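You operate a simulated robot arm through the tools that you are given. There is no shell and no other tool.

You run a simulated robot arm. Do the job below in one go: nothing can be reset, and whatever is moved stays where it is left.

JOB
Jog the barrel to zero, feed it out, turn the valve off and blow it free.

Only the result counts: the job must be done as asked and must still hold three seconds after the hand-in. Knocking over, shifting, dropping, spilling or breaking anything else fails it.

ROBOT AND FRAMES
A 7-joint arm with a three-finger gripper, fixed in place. Base frame: the origin is on the floor under the middle of its stand, x ahead of it, y to its left, z up. Lengths are in mm, angles in rad, forces in N, time in s.
It reaches about 1342 mm from its shoulder. Its first joint turns from -2.897 to 2.897 rad. Payload 2.69 kg.
The TCP is the grasp point between the finger pads, 30 mm short of the fingertips. In the tool frame z runs along the fingers and y along their closing line. The gripper opens to 128 mm; its body begins 117 mm behind the TCP.
Orientation is that of the tool frame in the base frame, as [roll, pitch, yaw] about the fixed x, y, z axes, in that order (R = Rz(yaw) Ry(pitch) Rx(roll)). With the fingers straight down and closing along the base's y, the tool's x points along the base's -x, its y along +y and its z along -z.

CONTROLS
- The arm moves only by the tool nudge_tool. Its argument "motion" is a list of rows, each an object of numbers (a shift or turn left out is 0, a gripper value left out holds the last): "fingers": the closure in counts, from 0 (fully open) to 255 (shut); "dx", "dy", "dz": the shift along the tool's x, y, z in mm; "wx", "wy", "wz": the turn, a rotation vector about the tool's x, y, z in rad. In form: [{"fingers": .., "dx": .., "dy": .., "dz": .., "wx": .., "wy": .., "wz": ..}, ...]. A call has 1 to 20 rows; each row shifts and turns the commanded pose from where the row before left it, along the tool's axes as they then stand. A row lasts 0.2 s, in which the tool goes at most 50 mm and 0.15 rad; a call with a longer step from one row to the next is refused whole, and so is a gripper value outside its range. A pose out of reach is approached as far as the arm can. The call stops where the force on the tool passes 40 N (or 10 N more than at its start, if that is more) or the arm is blocked; 0.2 s more then pass. The fingers move at their own pace (about 127 mm/s each) and stop on an object; they squeeze with about 37 N. The grip force told is the motor's: it shows also when the fingers shut on nothing. Time passes only in rows, and 0.2 s behind the last, so rows that do not move let the fingers close. It gives the time, the measured TCP pose, the force on the tool (base axes), the opening and the grip force at its end, in the units of the frame above (readings bear some noise), with the torque about the TCP (base axes, N m) and any sound that the robot's microphone picked up.
- Cameras (640 x 400 px; columns grow to the right, rows downward): "scene" is fixed at [49.2, 501.7, 1392.4]; the picture's right is [0.06, -1.00, 0.00], its down [-0.52, -0.03, -0.85] and it looks along [0.85, 0.05, -0.52] (base axes); focal length 368 px, centre (320, 200). "wrist" rides on the gripper at [58, 54, -131] in the tool frame; the picture's right is [-0.68, 0.74, 0.00], its down [-0.62, -0.57, -0.55] and it looks along [-0.40, -0.37, 0.84] (tool axes); focal length 234 px, centre (320, 200). There is no depth. A picture from a camera that has moved, and an enlarged one, comes with that camera's place and axes in the base frame and with its lens.
- capture(camera): a new picture of that camera. It takes no simulated time.
- lift_body(by): moves the trunk up (or, below 0, down) by that many mm; the arm rides with it, the base frame stays. It gives what a move gives, with no picture.
- zoom(camera, box): a new picture of the part [left, top, right, bottom] of that camera's present view, enlarged. It takes no simulated time.
- close_job(): hands the job in; it is judged then, once.

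Nothing tells you positions but the pictures and the camera data. Unless the task says otherwise, let go and move clear before handing in.

The tools are called after ">>>" by a JSON object that holds its "fn" and its "kwargs". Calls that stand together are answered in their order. nudge_tool: Moves the arm, as the interface text tells. Its arguments: {"type":"object","properties":{"motion":{"type":"array","items":{"type":"object","properties":{"fingers":{"type":"number"},"dx":{"type":"number"},"dy":{"type":"number"},"dz":{"type":"number"},"wx":{"type":"number"},"wy":{"type":"number"},"wz":{"type":"number"}}}}},"required":["motion"]} The other tools are called the same way: lift_body (by) moves the trunk up or down; capture (camera) takes a picture; zoom (camera, box) takes an enlarged picture of a part of a camera's view; close_job () hands the job in.

At the start:

```text
clock: 0.0
tool_pos: [651.0, 252.8, 1128.2]
ee_rot: [3.141, -0.001, -3.141]
contact_force: [0.0, -0.1, -0.1]
wrist_torque: [0.01, 0.0, -0.02]
width: 128.0
finger_force: 0.0
trunk travel left (down, up): [-150.0, 200.0]
```

scene: 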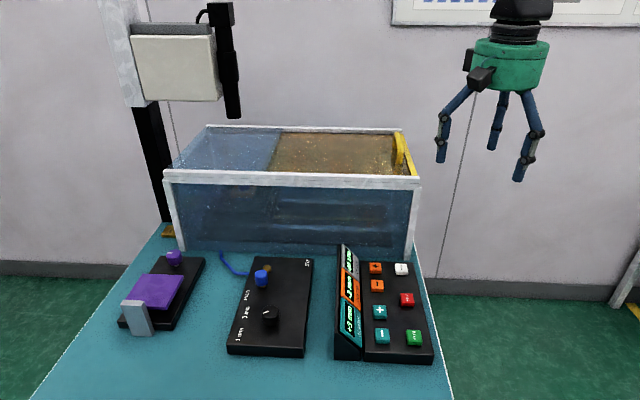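
wrist: 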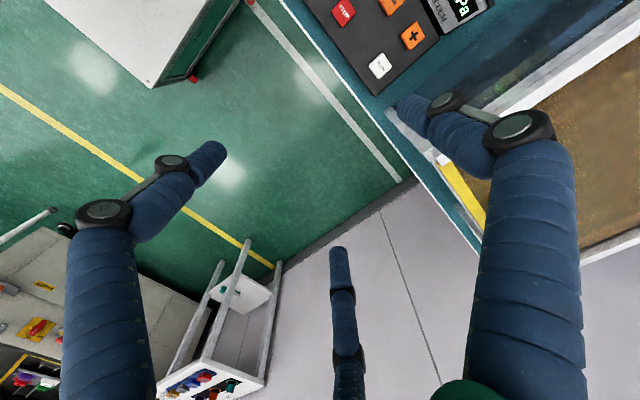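

I see a bench with a glass chamber, a purple lever/pedal device, a box with a blue and black knob, and a button panel with displays. I'll zoom in to read the labels before moving.

>>> {"fn": "zoom", "kwargs": {"camera": "scene", "box": [320, 230, 450, 370]}}

>>> {"fn": "zoom", "kwargs": {"camera": "scene", "box": [210, 240, 330, 370]}}

>>> {"fn": "zoom", "kwargs": {"camera": "scene", "box": [100, 230, 220, 350]}}

>>> {"fn": "zoom", "kwargs": {"camera": "scene", "box": [100, 0, 430, 240]}}

>>> {"fn": "zoom", "kwargs": {"camera": "wrist", "box": [300, 0, 500, 120]}}

```text
2.86 times, centred on (385, 300) of scene
camera zoom: at [49.2, 501.7, 1392.4], right [0.06, -1.0, 0.0], down [-0.52, -0.03, -0.85], along [0.85, 0.05, -0.52], focal length 1051 px, centre (134, -86)
```

zoom: 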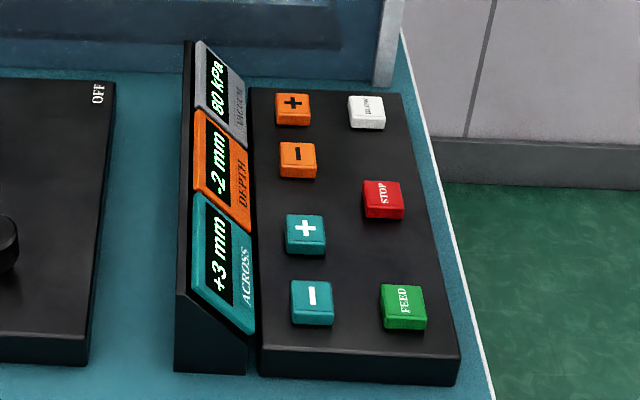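

```text
3.08 times, centred on (270, 305) of scene
camera zoom: at [49.2, 501.7, 1392.4], right [0.06, -1.0, 0.0], down [-0.52, -0.03, -0.85], along [0.85, 0.05, -0.52], focal length 1132 px, centre (474, -123)
```

zoom: 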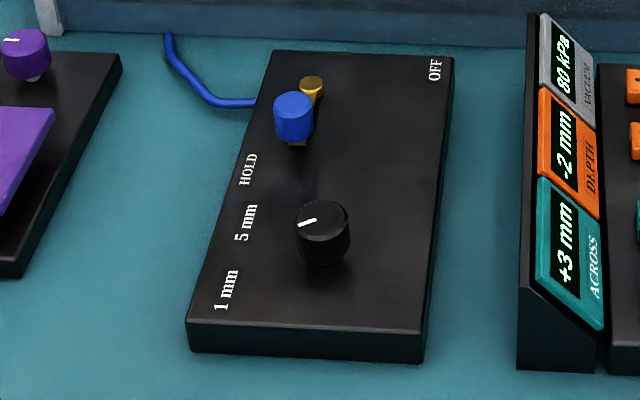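

```text
3.33 times, centred on (160, 290) of scene
camera zoom: at [49.2, 501.7, 1392.4], right [0.06, -1.0, 0.0], down [-0.52, -0.03, -0.85], along [0.85, 0.05, -0.52], focal length 1226 px, centre (853, -100)
```

zoom: 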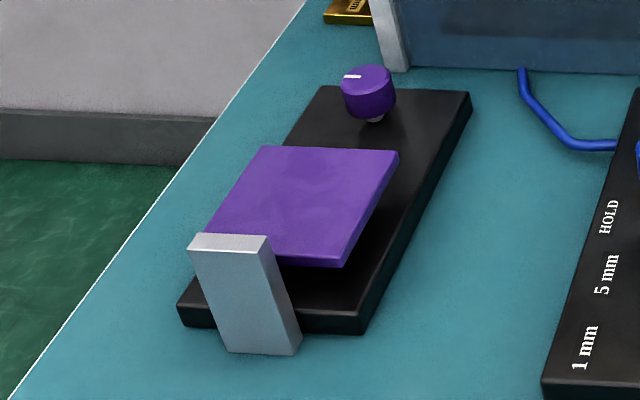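

```text
1.67 times, centred on (265, 120) of scene
camera zoom: at [49.2, 501.7, 1392.4], right [0.06, -1.0, 0.0], down [-0.52, -0.03, -0.85], along [0.85, 0.05, -0.52], focal length 613 px, centre (412, 333)
```

zoom: 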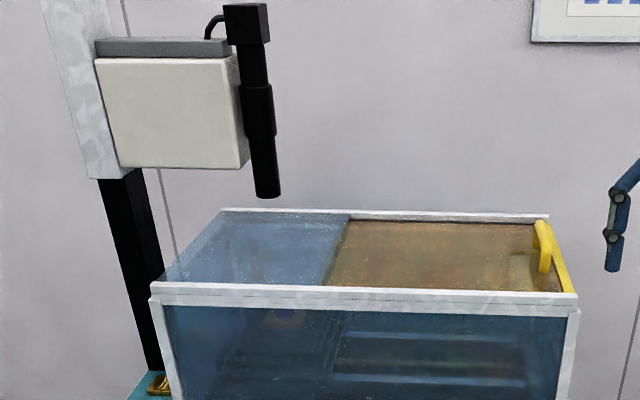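

```text
3.20 times, centred on (400, 60) of wrist
camera zoom: at [591.5, 305.3, 1258.8], right [0.68, 0.74, 0.0], down [0.62, -0.57, 0.55], along [0.4, -0.37, -0.84], focal length 749 px, centre (64, 648)
```

zoom: 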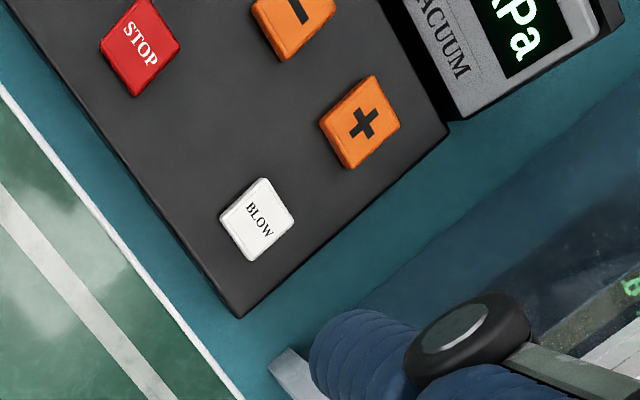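

The panel reads ACROSS +3, DEPTH −2 and VACUUM 80 kPa. A 1 mm/5 mm selector and a HOLD/OFF valve sit on the middle box. The buttons triangulate to z≈838. I'll move the wrist camera over the controls for a closer look.

>>> {"fn": "nudge_tool", "kwargs": {"motion": [{"dx": 20, "dy": 40}, {"dx": 20, "dy": 40}, {"dx": 20, "dy": 40}, {"dx": 20, "dy": 40}, {"dx": 20, "dy": 40}, {"dx": 20, "dy": 40}, {"dx": 20, "dy": 40}, {"dx": 20, "dy": 40}, {"dx": 20, "dy": 40}, {"dx": 0, "dy": 40}, {"dx": 0, "dy": 40}]}}

>>> {"fn": "capture", "kwargs": {"camera": "wrist"}}

>>> {"fn": "capture", "kwargs": {"camera": "scene"}}

```text
clock: 2.4
tool_pos: [470.4, 696.0, 1128.3]
ee_rot: [3.141, 0.001, -3.141]
contact_force: [-0.5, 0.1, 0.3]
wrist_torque: [0.0, 0.02, 0.03]
width: 128.1
finger_force: 0.0
trunk travel left (down, up): [-150.0, 200.0]
```

```text
taken
camera wrist: at [411.5, 748.1, 1259.7], right [0.68, 0.74, 0.0], down [0.62, -0.57, 0.55], along [0.4, -0.37, -0.84], focal length 234 px, centre (320, 200)
```

wrist: 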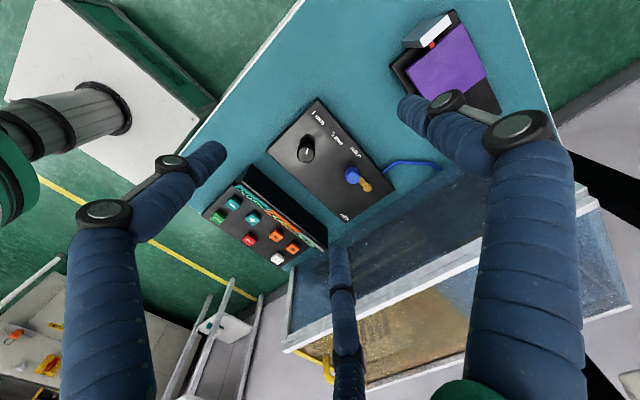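

```text
taken
```

scene: 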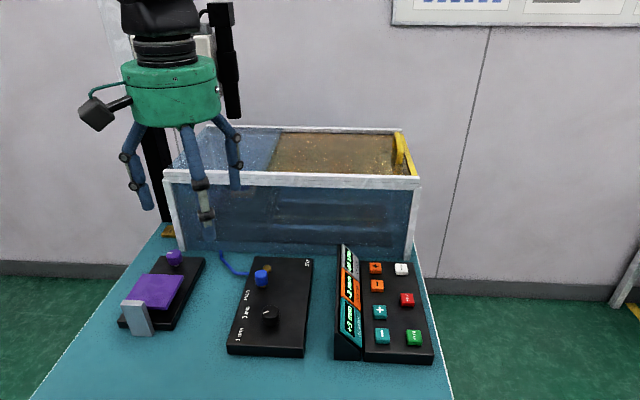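

>>> {"fn": "zoom", "kwargs": {"camera": "wrist", "box": [260, 90, 440, 230]}}

>>> {"fn": "zoom", "kwargs": {"camera": "wrist", "box": [190, 160, 350, 290]}}

>>> {"fn": "zoom", "kwargs": {"camera": "wrist", "box": [380, 0, 540, 130]}}

>>> {"fn": "zoom", "kwargs": {"camera": "wrist", "box": [280, 180, 640, 400]}}

```text
2.86 times, centred on (350, 160) of wrist
camera zoom: at [411.5, 748.1, 1259.7], right [0.68, 0.74, 0.0], down [0.62, -0.57, 0.55], along [0.4, -0.37, -0.84], focal length 669 px, centre (234, 314)
```

zoom: 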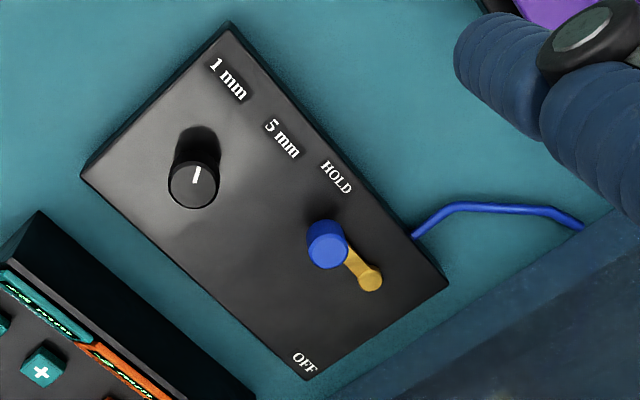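

```text
3.08 times, centred on (270, 225) of wrist
camera zoom: at [411.5, 748.1, 1259.7], right [0.68, 0.74, 0.0], down [0.62, -0.57, 0.55], along [0.4, -0.37, -0.84], focal length 720 px, centre (474, 123)
```

zoom: 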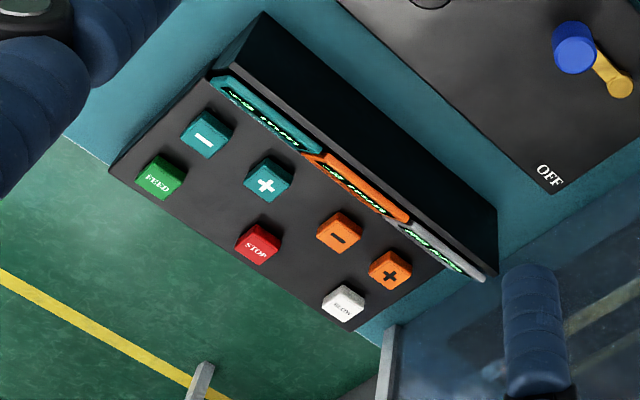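

```text
3.08 times, centred on (460, 65) of wrist
camera zoom: at [411.5, 748.1, 1259.7], right [0.68, 0.74, 0.0], down [0.62, -0.57, 0.55], along [0.4, -0.37, -0.84], focal length 720 px, centre (-111, 615)
```

zoom: 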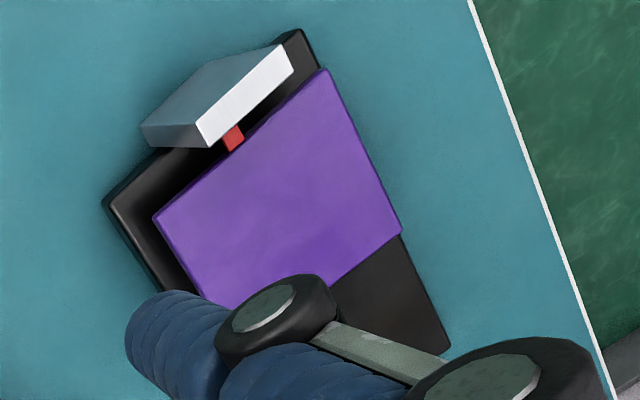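

```text
1.78 times, centred on (460, 290) of wrist
camera zoom: at [411.5, 748.1, 1259.7], right [0.68, 0.74, 0.0], down [0.62, -0.57, 0.55], along [0.4, -0.37, -0.84], focal length 416 px, centre (71, 40)
```

zoom: 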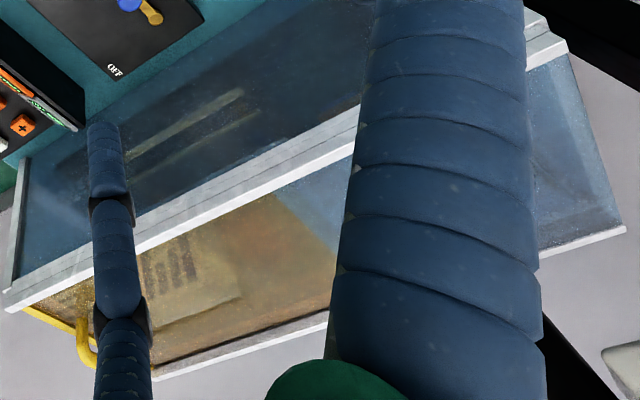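

The middle box's top is at z≈833. The black selector's top is near (512, 620, 866), and its pointer appears to be on "1 mm". I'll close the gripper to see how the closed fingertips look for pressing, and recheck the selector up close.

>>> {"fn": "nudge_tool", "kwargs": {"motion": [{"fingers": 255, "dz": 20}, {"dz": 20}, {"dz": 20}, {"dz": 0}, {"dz": 0}]}}

>>> {"fn": "capture", "kwargs": {"camera": "wrist"}}

>>> {"fn": "capture", "kwargs": {"camera": "scene"}}

```text
clock: 3.6
tool_pos: [470.7, 692.5, 1067.3]
ee_rot: [-3.141, 0.001, -3.14]
contact_force: [0.3, -0.3, 0.2]
wrist_torque: [-0.01, -0.01, -0.01]
width: 1.9
finger_force: 31.8
trunk travel left (down, up): [-150.0, 200.0]
```

```text
taken
camera wrist: at [411.2, 746.3, 1198.6], right [0.68, 0.74, 0.0], down [0.62, -0.57, 0.55], along [0.4, -0.37, -0.84], focal length 234 px, centre (320, 200)
```

wrist: 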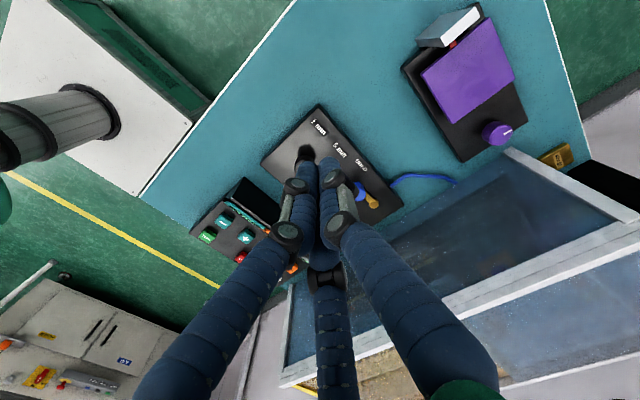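

```text
taken
```

scene: 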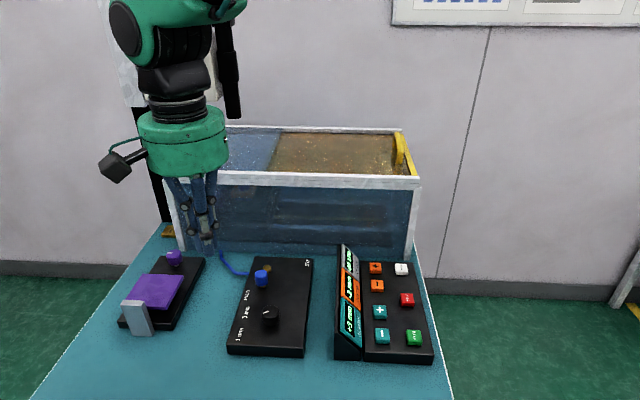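

>>> {"fn": "zoom", "kwargs": {"camera": "wrist", "box": [250, 110, 410, 240]}}

>>> {"fn": "zoom", "kwargs": {"camera": "scene", "box": [120, 150, 300, 280]}}

>>> {"fn": "zoom", "kwargs": {"camera": "scene", "box": [330, 240, 440, 360]}}

```text
3.08 times, centred on (330, 175) of wrist
camera zoom: at [411.2, 746.3, 1198.6], right [0.68, 0.74, 0.0], down [0.62, -0.57, 0.55], along [0.4, -0.37, -0.84], focal length 720 px, centre (289, 277)
```

zoom: 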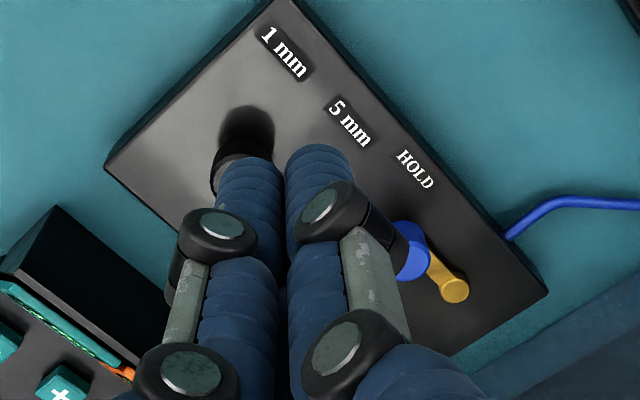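

```text
3.08 times, centred on (210, 215) of scene
camera zoom: at [49.2, 501.7, 1392.4], right [0.06, -1.0, 0.0], down [-0.52, -0.03, -0.85], along [0.85, 0.05, -0.52], focal length 1132 px, centre (658, 154)
```

zoom: 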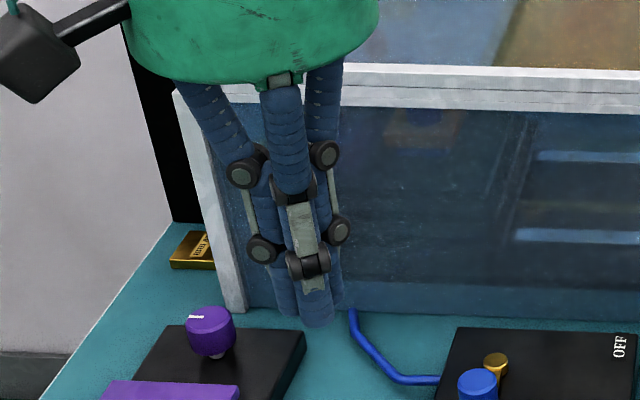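

```text
3.33 times, centred on (385, 300) of scene
camera zoom: at [49.2, 501.7, 1392.4], right [0.06, -1.0, 0.0], down [-0.52, -0.03, -0.85], along [0.85, 0.05, -0.52], focal length 1226 px, centre (103, -133)
```

zoom: 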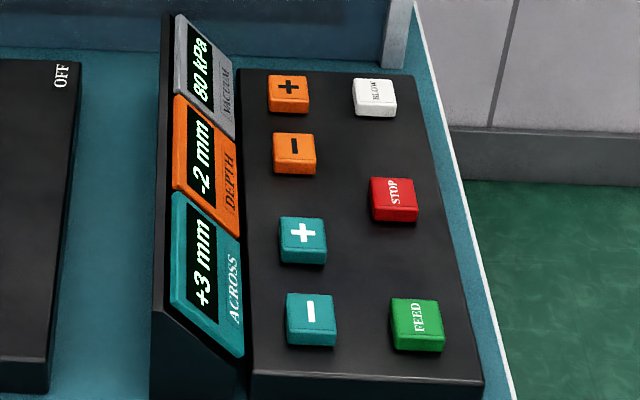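

The closed fingertips form a cluster about 45 mm wide, which fits a single button at the 55 mm pitch. The selector is on 1 mm, so I'll move above the teal "−" at about (494, 415) and come down to just over it.

>>> {"fn": "nudge_tool", "kwargs": {"motion": [{"dx": -3, "dy": -40}, {"dx": -4, "dy": -40}, {"dx": -4, "dy": -40}, {"dx": -4, "dy": -40}, {"dx": -4, "dy": -40}, {"dx": -4, "dy": -40}, {"dy": -37.6}, {"dz": 40}, {"dz": 40}, {"dz": 40}, {"dz": 37}, {"dz": 20}, {"dz": 0}]}}

>>> {"fn": "capture", "kwargs": {"camera": "wrist"}}

>>> {"fn": "zoom", "kwargs": {"camera": "scene", "box": [320, 180, 460, 370]}}

```text
clock: 6.4
tool_pos: [493.6, 412.4, 892.5]
ee_rot: [-3.14, -0.001, 3.141]
contact_force: [0.3, 0.0, -0.6]
wrist_torque: [-0.02, 0.03, 0.02]
width: 2.5
finger_force: 31.5
trunk travel left (down, up): [-150.0, 200.0]
```

```text
taken
camera wrist: at [434.6, 465.0, 1023.3], right [0.68, 0.74, 0.0], down [0.62, -0.57, 0.55], along [0.4, -0.37, -0.84], focal length 234 px, centre (320, 200)
```

wrist: 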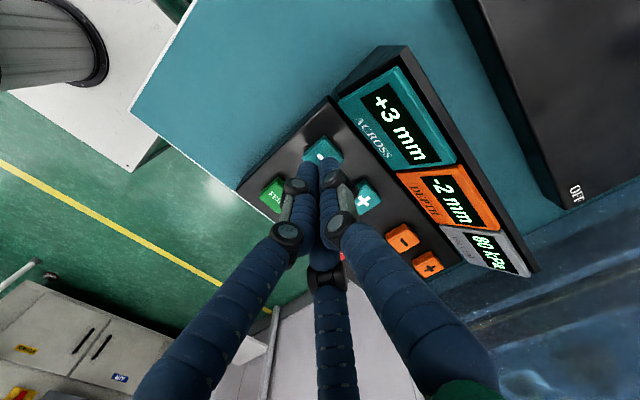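

```text
2.11 times, centred on (390, 275) of scene
camera zoom: at [49.2, 501.7, 1392.4], right [0.06, -1.0, 0.0], down [-0.52, -0.03, -0.85], along [0.85, 0.05, -0.52], focal length 774 px, centre (173, 42)
```

zoom: 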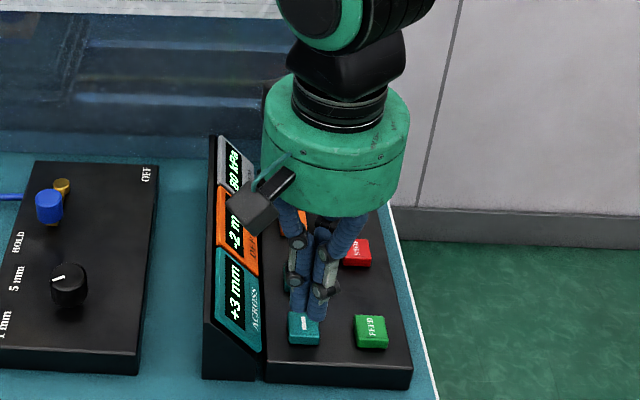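

The display still reads +3 / −2 and the fingertips are lined up over the teal "−". I'll go down gently towards contact.

>>> {"fn": "nudge_tool", "kwargs": {"motion": [{"dz": 8}, {"dz": 6}, {"dz": 3}, {"dz": 0}]}}

>>> {"fn": "zoom", "kwargs": {"camera": "wrist", "box": [260, 100, 400, 220]}}

```text
clock: 7.4
tool_pos: [492.7, 413.4, 874.5]
ee_rot: [3.141, 0.0, 3.141]
contact_force: [-0.4, 1.1, 0.1]
wrist_torque: [0.0, -0.03, -0.01]
width: 2.1
finger_force: 30.7
trunk travel left (down, up): [-150.0, 200.0]
```

```text
3.33 times, centred on (330, 160) of wrist
camera zoom: at [433.8, 466.5, 1005.3], right [0.68, 0.74, 0.0], down [0.62, -0.57, 0.55], along [0.4, -0.37, -0.84], focal length 781 px, centre (287, 333)
```

zoom: 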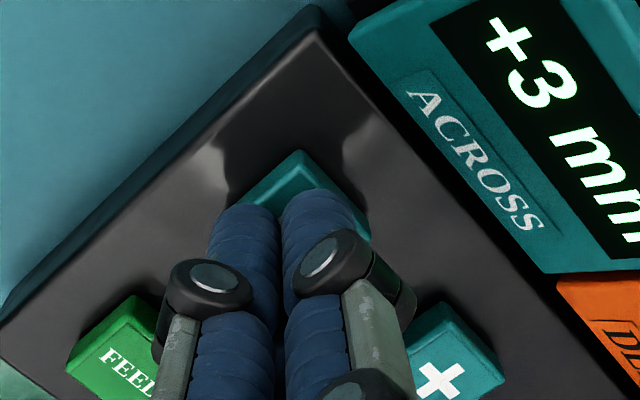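

>>> {"fn": "nudge_tool", "kwargs": {"motion": [{"dz": 2}, {"dz": 2}, {"dz": 2}, {"dz": 0}]}}

>>> {"fn": "zoom", "kwargs": {"camera": "scene", "box": [320, 230, 450, 370]}}

```text
clock: 8.4
tool_pos: [494.2, 414.9, 866.1]
ee_rot: [-3.141, -0.001, 3.142]
contact_force: [-0.2, 0.0, 1.5]
wrist_torque: [-0.01, 0.02, 0.02]
width: 5.8
finger_force: 31.3
trunk travel left (down, up): [-150.0, 200.0]
```

```text
2.86 times, centred on (385, 300) of scene
camera zoom: at [49.2, 501.7, 1392.4], right [0.06, -1.0, 0.0], down [-0.52, -0.03, -0.85], along [0.85, 0.05, -0.52], focal length 1051 px, centre (134, -86)
```

zoom: 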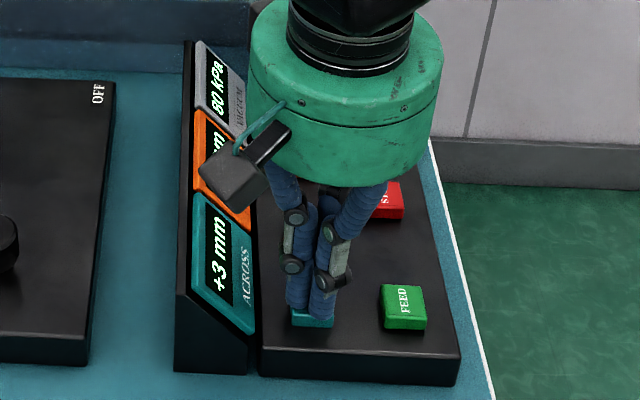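

>>> {"fn": "nudge_tool", "kwargs": {"motion": [{"dz": 1}, {"dz": 1}, {"dz": 0}]}}

>>> {"fn": "zoom", "kwargs": {"camera": "scene", "box": [320, 230, 450, 370]}}

```text
clock: 9.2
tool_pos: [494.8, 415.6, 865.1]
ee_rot: [3.141, -0.002, -3.141]
contact_force: [-0.5, -0.2, 2.9]
wrist_torque: [-0.01, 0.01, 0.0]
width: 5.8
finger_force: 30.9
trunk travel left (down, up): [-150.0, 200.0]
heard: click
```

```text
2.86 times, centred on (385, 300) of scene
camera zoom: at [49.2, 501.7, 1392.4], right [0.06, -1.0, 0.0], down [-0.52, -0.03, -0.85], along [0.85, 0.05, -0.52], focal length 1051 px, centre (134, -86)
```

zoom: 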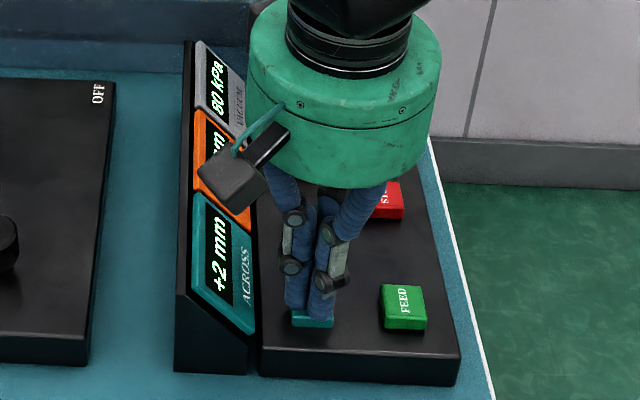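

I heard a click and ACROSS dropped to +2, which confirms the 1 mm step. I'll back off and press it again.

>>> {"fn": "nudge_tool", "kwargs": {"motion": [{"dz": -4}, {"dz": -4}, {"dz": 0}]}}

>>> {"fn": "nudge_tool", "kwargs": {"motion": [{"dz": 3}, {"dz": 2}, {"dz": 1}, {"dz": 1}, {"dz": 1}, {"dz": 0}]}}

>>> {"fn": "zoom", "kwargs": {"camera": "scene", "box": [320, 230, 450, 370]}}

```text
clock: 10.0
tool_pos: [493.6, 416.5, 872.8]
ee_rot: [3.141, -0.001, 3.141]
contact_force: [-0.7, 0.2, -0.3]
wrist_torque: [0.01, 0.02, 0.01]
width: 2.2
finger_force: 31.3
trunk travel left (down, up): [-150.0, 200.0]
```

```text
clock: 11.4
tool_pos: [493.5, 415.9, 865.1]
ee_rot: [3.142, -0.001, -3.141]
contact_force: [0.4, -0.3, 1.9]
wrist_torque: [-0.04, -0.02, -0.01]
width: 5.9
finger_force: 31.7
trunk travel left (down, up): [-150.0, 200.0]
heard: click
```

```text
2.86 times, centred on (385, 300) of scene
camera zoom: at [49.2, 501.7, 1392.4], right [0.06, -1.0, 0.0], down [-0.52, -0.03, -0.85], along [0.85, 0.05, -0.52], focal length 1051 px, centre (134, -86)
```

zoom: 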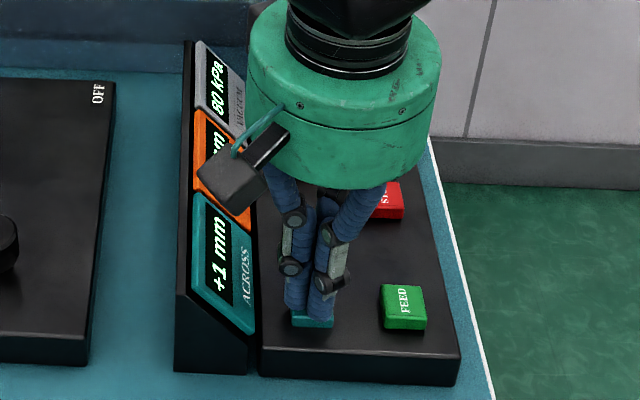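

ACROSS now reads +1, so one more press should bring it to zero.

>>> {"fn": "nudge_tool", "kwargs": {"motion": [{"dz": -4}, {"dz": -4}, {"dz": 0}]}}

>>> {"fn": "nudge_tool", "kwargs": {"motion": [{"dz": 3}, {"dz": 2}, {"dz": 1}, {"dz": 1}, {"dz": 1}, {"dz": 0}]}}

>>> {"fn": "zoom", "kwargs": {"camera": "scene", "box": [320, 230, 450, 370]}}

```text
clock: 12.2
tool_pos: [493.0, 414.6, 873.8]
ee_rot: [3.14, 0.0, 3.142]
contact_force: [-0.3, 0.4, 0.3]
wrist_torque: [-0.01, -0.01, 0.02]
width: 2.2
finger_force: 31.2
trunk travel left (down, up): [-150.0, 200.0]
```

```text
clock: 13.6
tool_pos: [493.9, 415.9, 865.7]
ee_rot: [-3.141, 0.0, -3.141]
contact_force: [0.2, -0.4, 3.0]
wrist_torque: [-0.05, -0.01, -0.02]
width: 5.9
finger_force: 31.7
trunk travel left (down, up): [-150.0, 200.0]
heard: click
```

```text
2.86 times, centred on (385, 300) of scene
camera zoom: at [49.2, 501.7, 1392.4], right [0.06, -1.0, 0.0], down [-0.52, -0.03, -0.85], along [0.85, 0.05, -0.52], focal length 1051 px, centre (134, -86)
```

zoom: 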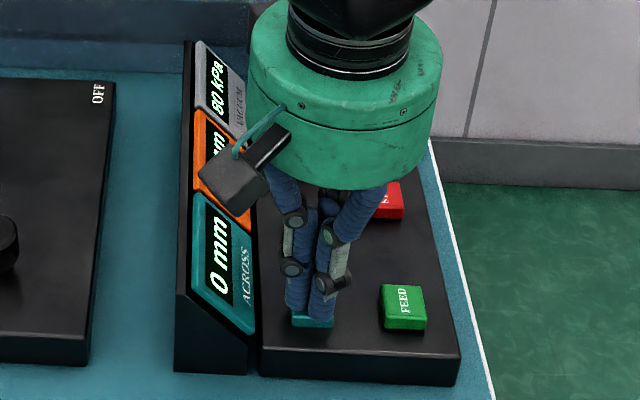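

ACROSS reads 0. Next is DEPTH: two presses on orange "+" at about (674, 414), which sits close to the tank front. I'll lift, tilt the hand away from the tank so the gripper body stays clear, and check the clearance.

>>> {"fn": "nudge_tool", "kwargs": {"motion": [{"dz": -10}, {"dz": -25}, {"dz": -25}, {"dz": -10, "wy": -0.1}, {"wy": -0.1}, {"wy": -0.1}, {"wy": -0.1}, {"dz": 0}]}}

>>> {"fn": "capture", "kwargs": {"camera": "wrist"}}

>>> {"fn": "capture", "kwargs": {"camera": "scene"}}

```text
clock: 15.4
tool_pos: [494.1, 416.2, 936.5]
ee_rot: [3.141, 0.401, 3.141]
contact_force: [1.8, -1.0, 0.5]
wrist_torque: [0.01, -0.04, 0.01]
width: 2.2
finger_force: 31.7
trunk travel left (down, up): [-150.0, 200.0]
```

```text
taken
camera wrist: at [387.9, 468.6, 1034.0], right [0.62, 0.74, 0.26], down [0.35, -0.57, 0.75], along [0.7, -0.37, -0.61], focal length 234 px, centre (320, 200)
```

wrist: 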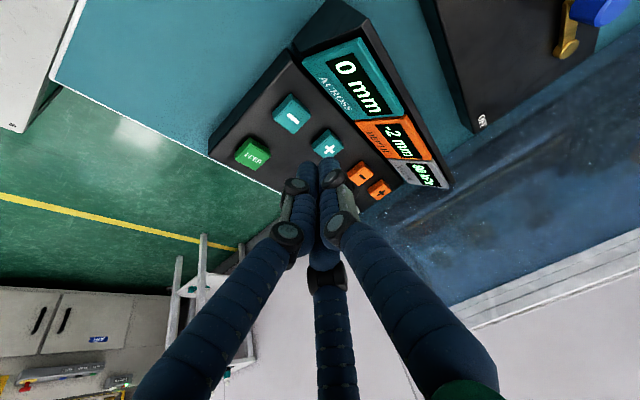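

```text
taken
```

scene: 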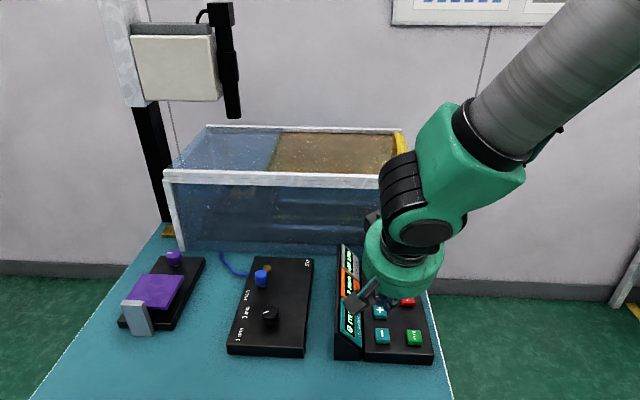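

>>> {"fn": "nudge_tool", "kwargs": {"motion": [{"dx": -32.7, "dz": 13.8, "dy": 0.4}, {"dx": -32.7, "dz": 13.8, "dy": 0.4}, {"dx": -32.7, "dz": 13.8, "dy": 0.4}, {"dx": -32.7, "dz": 13.8, "dy": 0.4}, {"dx": -32.7, "dz": 13.8, "dy": 0.4}, {"dz": 0}]}}

>>> {"fn": "capture", "kwargs": {"camera": "wrist"}}

>>> {"fn": "capture", "kwargs": {"camera": "scene"}}

```text
clock: 16.8
tool_pos: [671.5, 415.9, 936.6]
ee_rot: [-3.141, 0.399, 3.141]
contact_force: [0.2, -0.5, 0.6]
wrist_torque: [0.03, 0.0, 0.0]
width: 2.3
finger_force: 31.2
trunk travel left (down, up): [-150.0, 200.0]
```

```text
taken
camera wrist: at [566.5, 468.1, 1034.1], right [0.62, 0.74, 0.26], down [0.35, -0.57, 0.74], along [0.7, -0.37, -0.61], focal length 234 px, centre (320, 200)
```

wrist: 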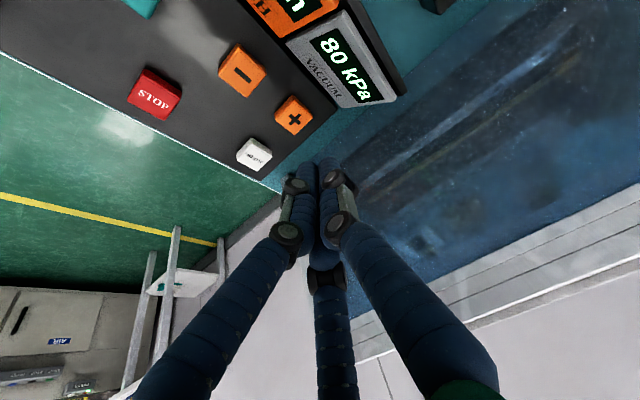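

```text
taken
```

scene: 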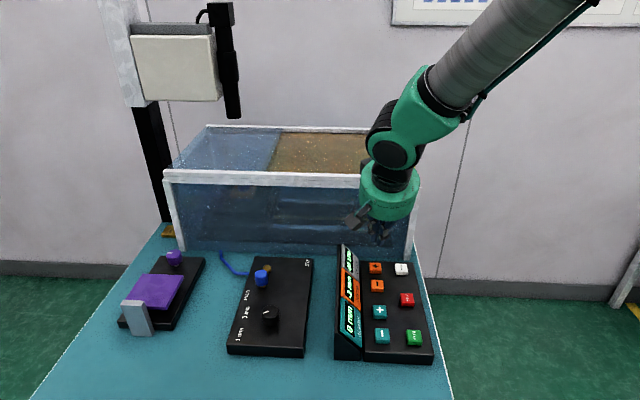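

The orange "+" checks out at (674, 414). I'll come down towards it while staying clear of the tank.

>>> {"fn": "nudge_tool", "kwargs": {"motion": [{"dx": 8.83, "dz": 17.97, "dy": 0.7}, {"dx": 8.83, "dz": 17.97, "dy": 0.7}, {"dx": 8.83, "dz": 17.97, "dy": 0.7}, {"dz": 0}]}}

>>> {"fn": "capture", "kwargs": {"camera": "wrist"}}

>>> {"fn": "zoom", "kwargs": {"camera": "scene", "box": [320, 180, 450, 360]}}

```text
clock: 17.8
tool_pos: [669.7, 420.3, 875.3]
ee_rot: [-3.141, 0.4, 3.141]
contact_force: [-0.2, -1.7, 0.7]
wrist_torque: [-0.01, 0.0, -0.01]
width: 2.2
finger_force: 31.6
trunk travel left (down, up): [-150.0, 200.0]
```

```text
taken
camera wrist: at [563.8, 473.6, 974.2], right [0.62, 0.74, 0.26], down [0.35, -0.57, 0.75], along [0.7, -0.37, -0.61], focal length 234 px, centre (320, 200)
```

wrist: 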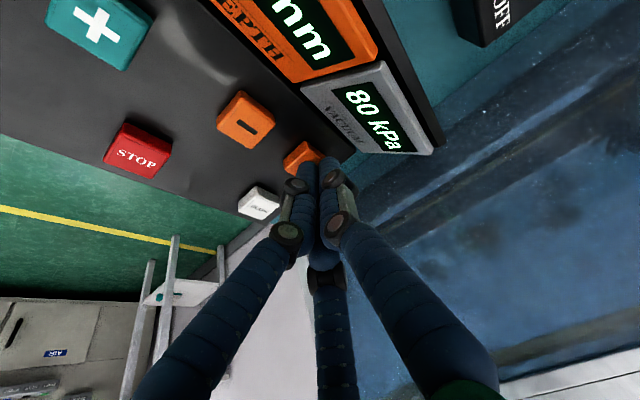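

```text
2.22 times, centred on (385, 270) of scene
camera zoom: at [49.2, 501.7, 1392.4], right [0.06, -1.0, 0.0], down [-0.52, -0.03, -0.85], along [0.85, 0.05, -0.52], focal length 818 px, centre (176, 44)
```

zoom: 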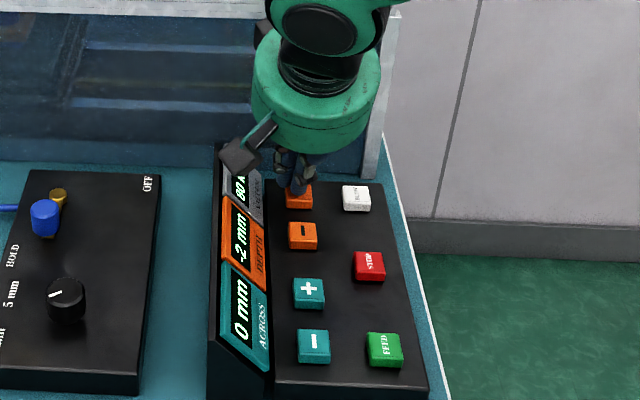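

>>> {"fn": "nudge_tool", "kwargs": {"motion": [{"dx": 4.6, "dz": -1.9, "dy": -1.5}, {"dx": 0.78, "dz": 1.84}, {"dx": 0.78, "dz": 1.84}, {"dz": 0}]}}

>>> {"fn": "zoom", "kwargs": {"camera": "wrist", "box": [220, 80, 420, 240]}}

```text
clock: 18.8
tool_pos: [662.2, 417.3, 872.3]
ee_rot: [3.141, 0.399, 3.14]
contact_force: [0.2, 0.6, 0.2]
wrist_torque: [0.04, -0.03, 0.01]
width: 2.2
finger_force: 30.9
trunk travel left (down, up): [-150.0, 200.0]
```

```text
2.50 times, centred on (320, 160) of wrist
camera zoom: at [557.4, 470.6, 970.5], right [0.62, 0.74, 0.26], down [0.35, -0.57, 0.75], along [0.7, -0.37, -0.61], focal length 585 px, centre (320, 300)
```

zoom: 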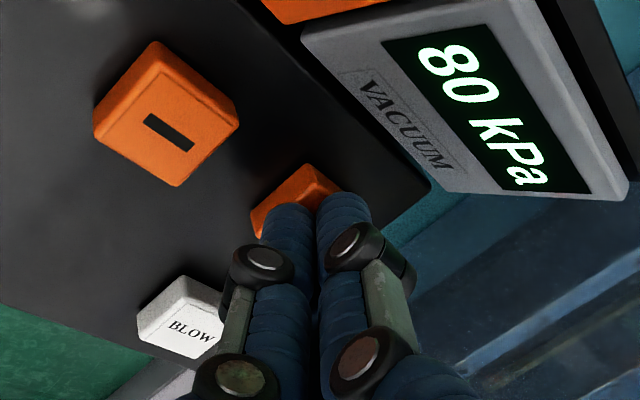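

>>> {"fn": "nudge_tool", "kwargs": {"motion": [{"dx": 0.39, "dz": 0.92}, {"dx": 0.39, "dz": 0.92}, {"dx": 0.39, "dz": 0.92}, {"dz": 0}]}}

>>> {"fn": "zoom", "kwargs": {"camera": "scene", "box": [320, 180, 450, 360]}}

```text
clock: 19.8
tool_pos: [663.7, 417.6, 868.3]
ee_rot: [-3.14, 0.399, 3.141]
contact_force: [-1.1, 0.1, 1.3]
wrist_torque: [-0.02, 0.06, -0.02]
width: 2.1
finger_force: 31.3
trunk travel left (down, up): [-150.0, 200.0]
heard: click
```

```text
2.22 times, centred on (385, 270) of scene
camera zoom: at [49.2, 501.7, 1392.4], right [0.06, -1.0, 0.0], down [-0.52, -0.03, -0.85], along [0.85, 0.05, -0.52], focal length 818 px, centre (176, 44)
```

zoom: 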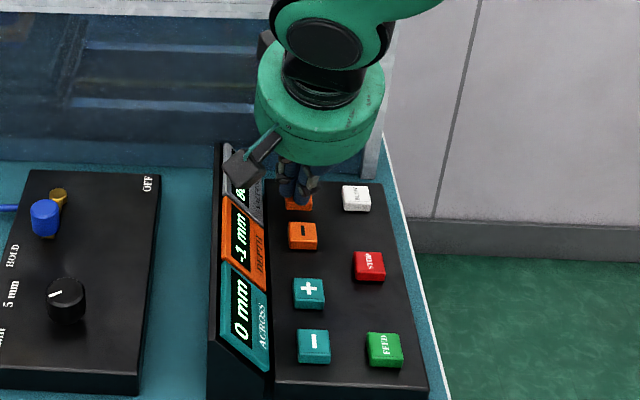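

DEPTH went from −2 to −1 with a click. I'll release and press once more.

>>> {"fn": "nudge_tool", "kwargs": {"motion": [{"dx": -1.56, "dz": -3.68}, {"dx": -1.56, "dz": -3.68}, {"dz": 0}]}}

>>> {"fn": "nudge_tool", "kwargs": {"motion": [{"dx": 1.17, "dz": 2.76}, {"dx": 0.78, "dz": 1.84}, {"dx": 0.39, "dz": 0.92}, {"dx": 0.39, "dz": 0.92}, {"dx": 0.39, "dz": 0.92}, {"dz": 0}]}}

>>> {"fn": "zoom", "kwargs": {"camera": "scene", "box": [320, 180, 450, 360]}}

```text
clock: 20.6
tool_pos: [663.2, 416.8, 876.0]
ee_rot: [-3.142, 0.4, -3.141]
contact_force: [-0.1, -0.2, 1.1]
wrist_torque: [0.01, -0.02, -0.02]
width: 2.1
finger_force: 30.9
trunk travel left (down, up): [-150.0, 200.0]
```

```text
clock: 22.0
tool_pos: [663.1, 417.5, 868.7]
ee_rot: [-3.14, 0.4, -3.141]
contact_force: [-1.4, -0.5, 1.3]
wrist_torque: [0.01, 0.03, -0.04]
width: 2.0
finger_force: 31.3
trunk travel left (down, up): [-150.0, 200.0]
heard: click
```

```text
2.22 times, centred on (385, 270) of scene
camera zoom: at [49.2, 501.7, 1392.4], right [0.06, -1.0, 0.0], down [-0.52, -0.03, -0.85], along [0.85, 0.05, -0.52], focal length 818 px, centre (176, 44)
```

zoom: 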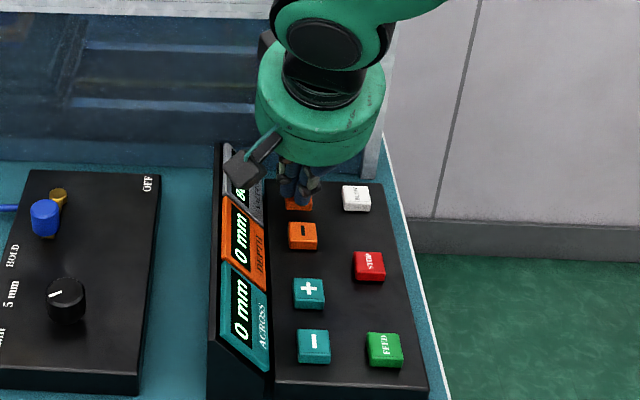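

Both axes now read 0 mm. I'll lift clear and inspect the tank, so I know what "feed" acts on before pressing it.

>>> {"fn": "nudge_tool", "kwargs": {"motion": [{"dx": -3.9, "dz": -9.2}, {"dx": -9.7, "dz": -23}, {"dx": -9.7, "dz": -23}, {"dx": 36.8, "dz": -15.5, "dy": -15}, {"dx": 36.8, "dz": -15.5, "dy": -15}, {"dx": 36.8, "dz": -15.5, "dy": -15}, {"dx": 36.8, "dz": -15.5, "dy": -14}, {"wy": 0.1}, {"wy": 0.1}, {"wy": 0.1}, {"wy": 0.1}, {"dz": 0}]}}

>>> {"fn": "capture", "kwargs": {"camera": "scene"}}

>>> {"fn": "zoom", "kwargs": {"camera": "scene", "box": [150, 110, 430, 260]}}

>>> {"fn": "capture", "kwargs": {"camera": "wrist"}}

```text
clock: 24.6
tool_pos: [502.8, 358.3, 928.4]
ee_rot: [3.141, -0.001, -3.141]
contact_force: [0.2, 0.3, 0.0]
wrist_torque: [0.03, 0.04, 0.01]
width: 2.1
finger_force: 31.2
trunk travel left (down, up): [-150.0, 200.0]
```

```text
taken
```

scene: 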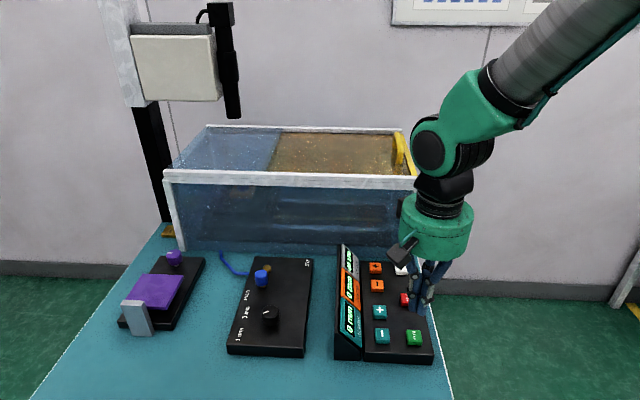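

```text
2.29 times, centred on (290, 185) of scene
camera zoom: at [49.2, 501.7, 1392.4], right [0.06, -1.0, 0.0], down [-0.52, -0.03, -0.85], along [0.85, 0.05, -0.52], focal length 841 px, centre (389, 234)
```

zoom: 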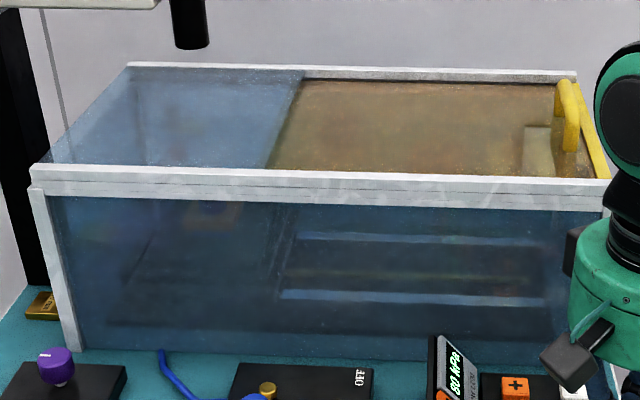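

```text
taken
camera wrist: at [443.6, 411.4, 1059.4], right [0.68, 0.74, 0.0], down [0.62, -0.57, 0.55], along [0.4, -0.37, -0.84], focal length 234 px, centre (320, 200)
```

wrist: 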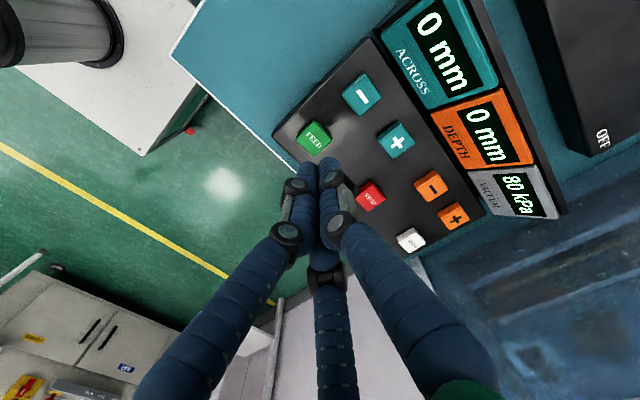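

FEED is confirmed at (493, 358). I'll move over it and come down to just above.

>>> {"fn": "nudge_tool", "kwargs": {"motion": [{"dx": 9.5}, {"dz": 30}, {"dz": 22}, {"dz": 4}, {"dz": 0}]}}

>>> {"fn": "zoom", "kwargs": {"camera": "wrist", "box": [240, 80, 400, 220]}}

```text
clock: 25.8
tool_pos: [492.6, 356.5, 872.2]
ee_rot: [3.141, 0.001, -3.141]
contact_force: [0.6, -0.3, 0.1]
wrist_torque: [-0.01, -0.03, 0.0]
width: 2.2
finger_force: 31.1
trunk travel left (down, up): [-150.0, 200.0]
```

```text
2.86 times, centred on (320, 150) of wrist
camera zoom: at [433.3, 410.5, 1004.5], right [0.68, 0.74, 0.0], down [0.62, -0.57, 0.55], along [0.4, -0.37, -0.84], focal length 669 px, centre (320, 343)
```

zoom: 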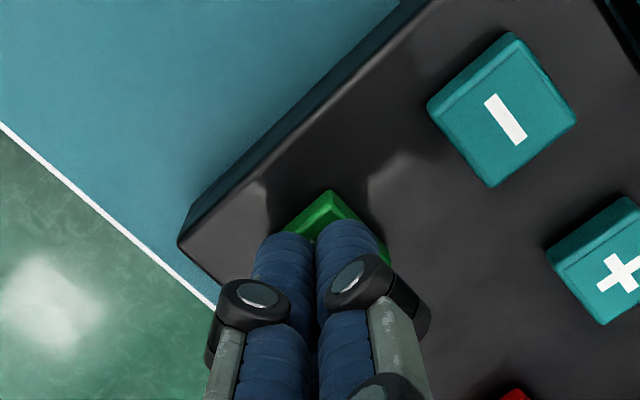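

>>> {"fn": "nudge_tool", "kwargs": {"motion": [{"dz": 2}, {"dz": 1.5}, {"dz": 1.5}, {"dz": 1}, {"dz": 1}]}}

>>> {"fn": "capture", "kwargs": {"camera": "scene"}}

>>> {"fn": "zoom", "kwargs": {"camera": "scene", "box": [150, 110, 430, 260]}}

```text
clock: 27.0
tool_pos: [493.6, 359.2, 864.7]
ee_rot: [3.141, 0.0, 3.141]
contact_force: [1.0, 0.3, 1.7]
wrist_torque: [-0.05, -0.02, 0.0]
width: 2.2
finger_force: 30.9
trunk travel left (down, up): [-150.0, 200.0]
heard: click
```

```text
taken
```

scene: 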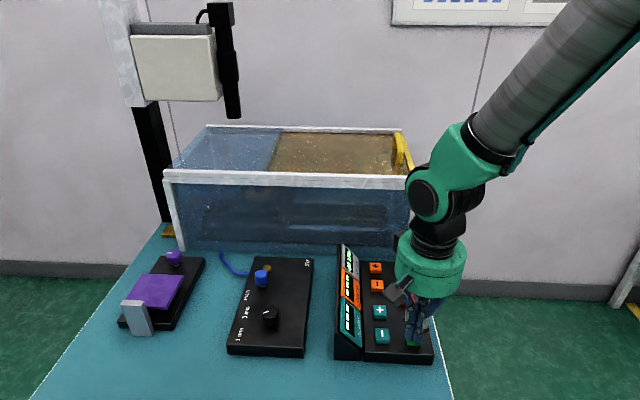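

```text
2.29 times, centred on (290, 185) of scene
camera zoom: at [49.2, 501.7, 1392.4], right [0.06, -1.0, 0.0], down [-0.52, -0.03, -0.85], along [0.85, 0.05, -0.52], focal length 841 px, centre (389, 234)
```

zoom: 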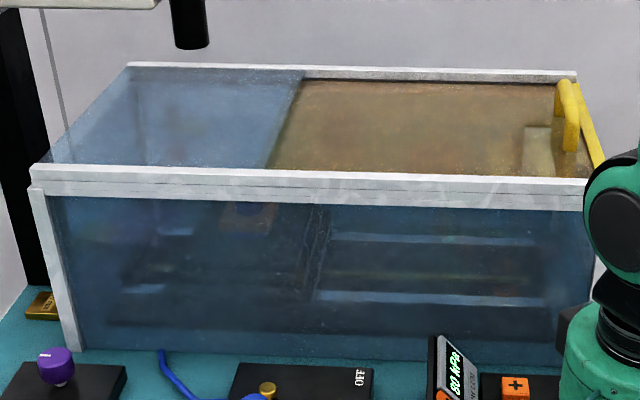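

The click came and something inside the tank has started to move. I'll look at the panel and the tank more closely before any more time passes.

>>> {"fn": "zoom", "kwargs": {"camera": "scene", "box": [325, 235, 445, 365]}}

>>> {"fn": "zoom", "kwargs": {"camera": "scene", "box": [165, 180, 305, 260]}}

>>> {"fn": "capture", "kwargs": {"camera": "wrist"}}

```text
3.08 times, centred on (385, 300) of scene
camera zoom: at [49.2, 501.7, 1392.4], right [0.06, -1.0, 0.0], down [-0.52, -0.03, -0.85], along [0.85, 0.05, -0.52], focal length 1132 px, centre (120, -108)
```

zoom: 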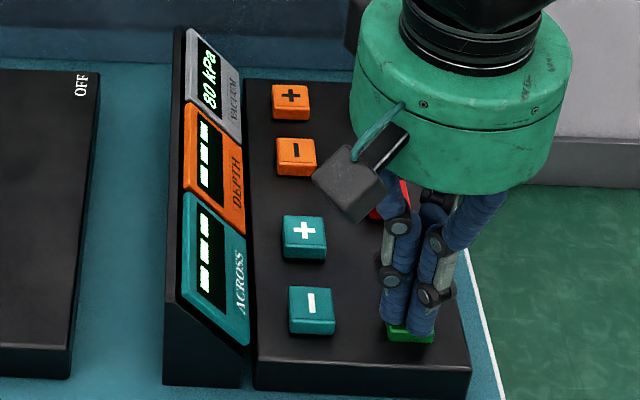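

```text
4.57 times, centred on (235, 220) of scene
camera zoom: at [49.2, 501.7, 1392.4], right [0.06, -1.0, 0.0], down [-0.52, -0.03, -0.85], along [0.85, 0.05, -0.52], focal length 1682 px, centre (709, 109)
```

zoom: 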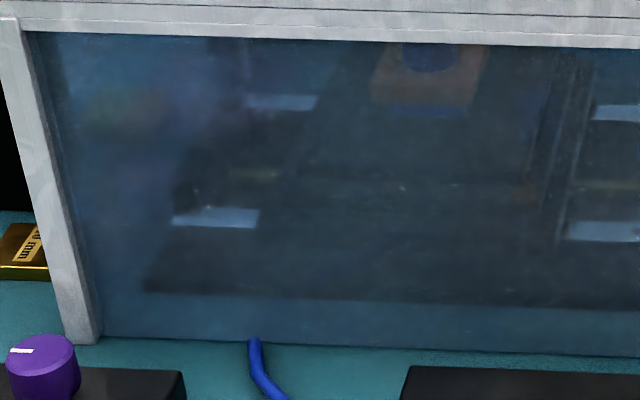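

```text
taken
camera wrist: at [434.1, 411.4, 996.6], right [0.68, 0.74, 0.0], down [0.62, -0.57, 0.55], along [0.4, -0.37, -0.84], focal length 234 px, centre (320, 200)
```

wrist: 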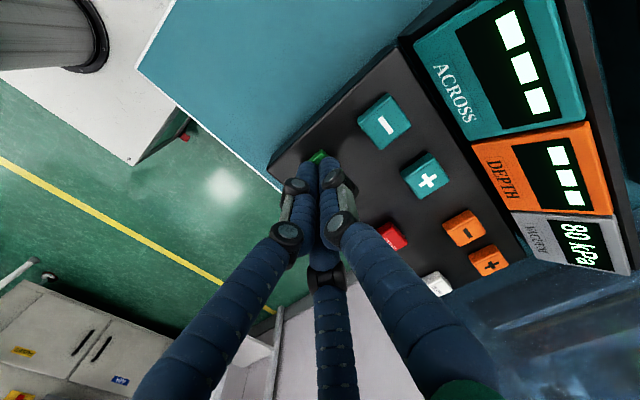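

>>> {"fn": "zoom", "kwargs": {"camera": "scene", "box": [150, 215, 200, 245]}}

>>> {"fn": "zoom", "kwargs": {"camera": "scene", "box": [165, 120, 305, 190]}}

>>> {"fn": "nudge_tool", "kwargs": {"motion": [{"dz": -5}]}}

>>> {"fn": "zoom", "kwargs": {"camera": "scene", "box": [150, 110, 430, 260]}}

```text
12.80 times, centred on (175, 230) of scene
camera zoom: at [49.2, 501.7, 1392.4], right [0.06, -1.0, 0.0], down [-0.52, -0.03, -0.85], along [0.85, 0.05, -0.52], focal length 4709 px, centre (2176, -184)
```

zoom: 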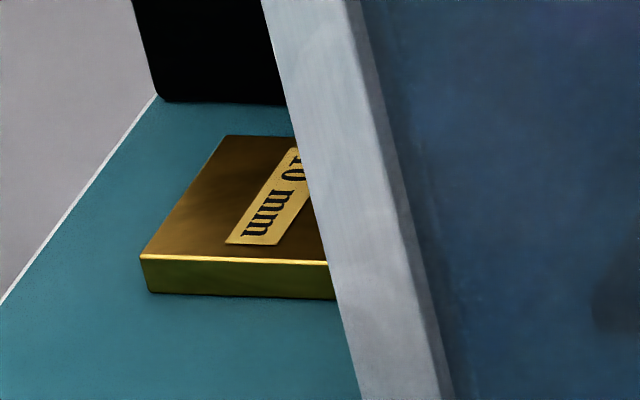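

```text
4.57 times, centred on (235, 155) of scene
camera zoom: at [49.2, 501.7, 1392.4], right [0.06, -1.0, 0.0], down [-0.52, -0.03, -0.85], along [0.85, 0.05, -0.52], focal length 1682 px, centre (709, 406)
```

zoom: 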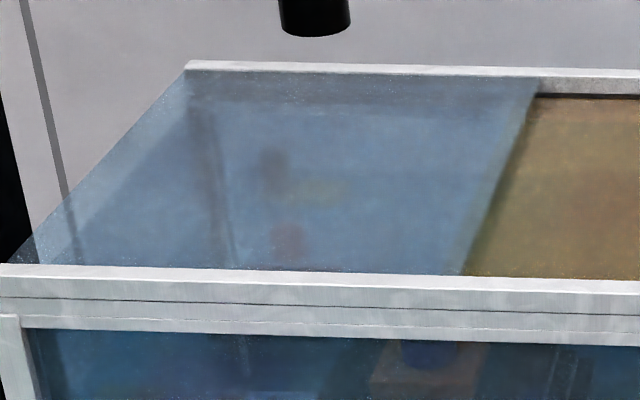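

```text
clock: 27.4
tool_pos: [494.1, 357.4, 868.3]
ee_rot: [3.141, 0.001, -3.14]
contact_force: [-0.5, 0.5, 0.6]
wrist_torque: [0.02, -0.01, 0.0]
width: 2.0
finger_force: 31.1
trunk travel left (down, up): [-150.0, 200.0]
```

```text
2.29 times, centred on (290, 185) of scene
camera zoom: at [49.2, 501.7, 1392.4], right [0.06, -1.0, 0.0], down [-0.52, -0.03, -0.85], along [0.85, 0.05, -0.52], focal length 841 px, centre (389, 234)
```

zoom: 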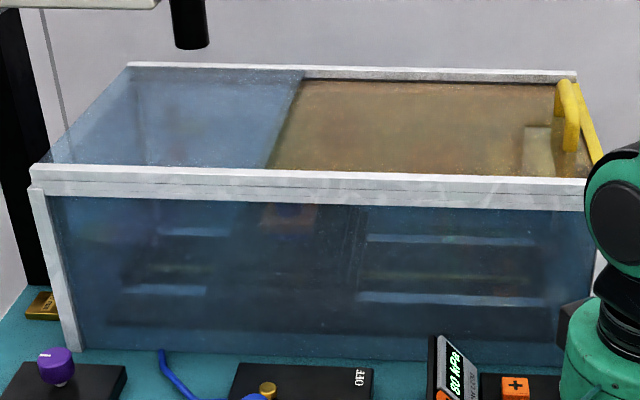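

The carriage keeps feeding to the right after release and the display shows dashes. I'll back away in short steps and watch it.

>>> {"fn": "nudge_tool", "kwargs": {"motion": [{"dz": -15}]}}

>>> {"fn": "zoom", "kwargs": {"camera": "scene", "box": [150, 110, 430, 260]}}

>>> {"fn": "zoom", "kwargs": {"camera": "scene", "box": [325, 235, 445, 365]}}

```text
clock: 27.8
tool_pos: [495.2, 358.1, 883.5]
ee_rot: [3.141, -0.002, 3.141]
contact_force: [0.7, -0.1, -0.2]
wrist_torque: [0.01, -0.01, -0.01]
width: 2.1
finger_force: 31.3
trunk travel left (down, up): [-150.0, 200.0]
```

```text
2.29 times, centred on (290, 185) of scene
camera zoom: at [49.2, 501.7, 1392.4], right [0.06, -1.0, 0.0], down [-0.52, -0.03, -0.85], along [0.85, 0.05, -0.52], focal length 841 px, centre (389, 234)
```

zoom: 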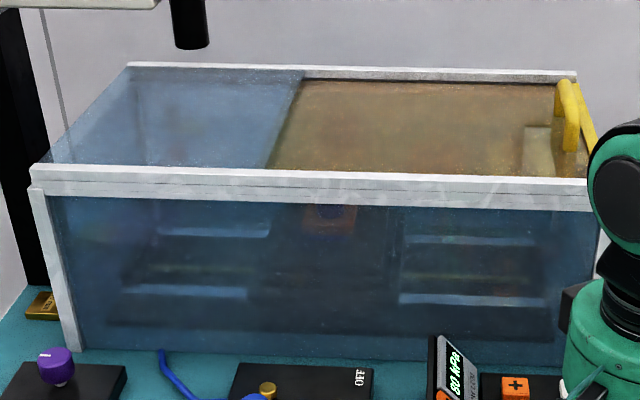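

```text
3.08 times, centred on (385, 300) of scene
camera zoom: at [49.2, 501.7, 1392.4], right [0.06, -1.0, 0.0], down [-0.52, -0.03, -0.85], along [0.85, 0.05, -0.52], focal length 1132 px, centre (120, -108)
```

zoom: 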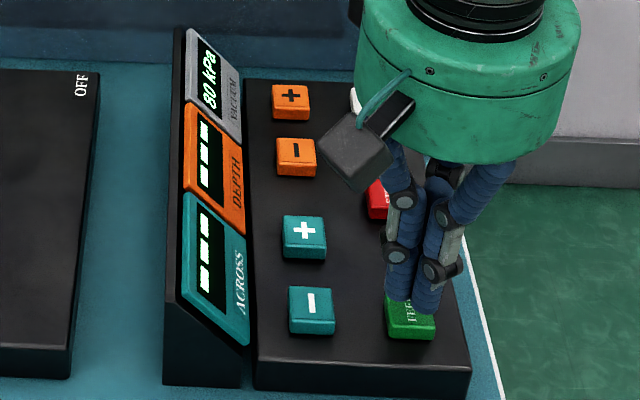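

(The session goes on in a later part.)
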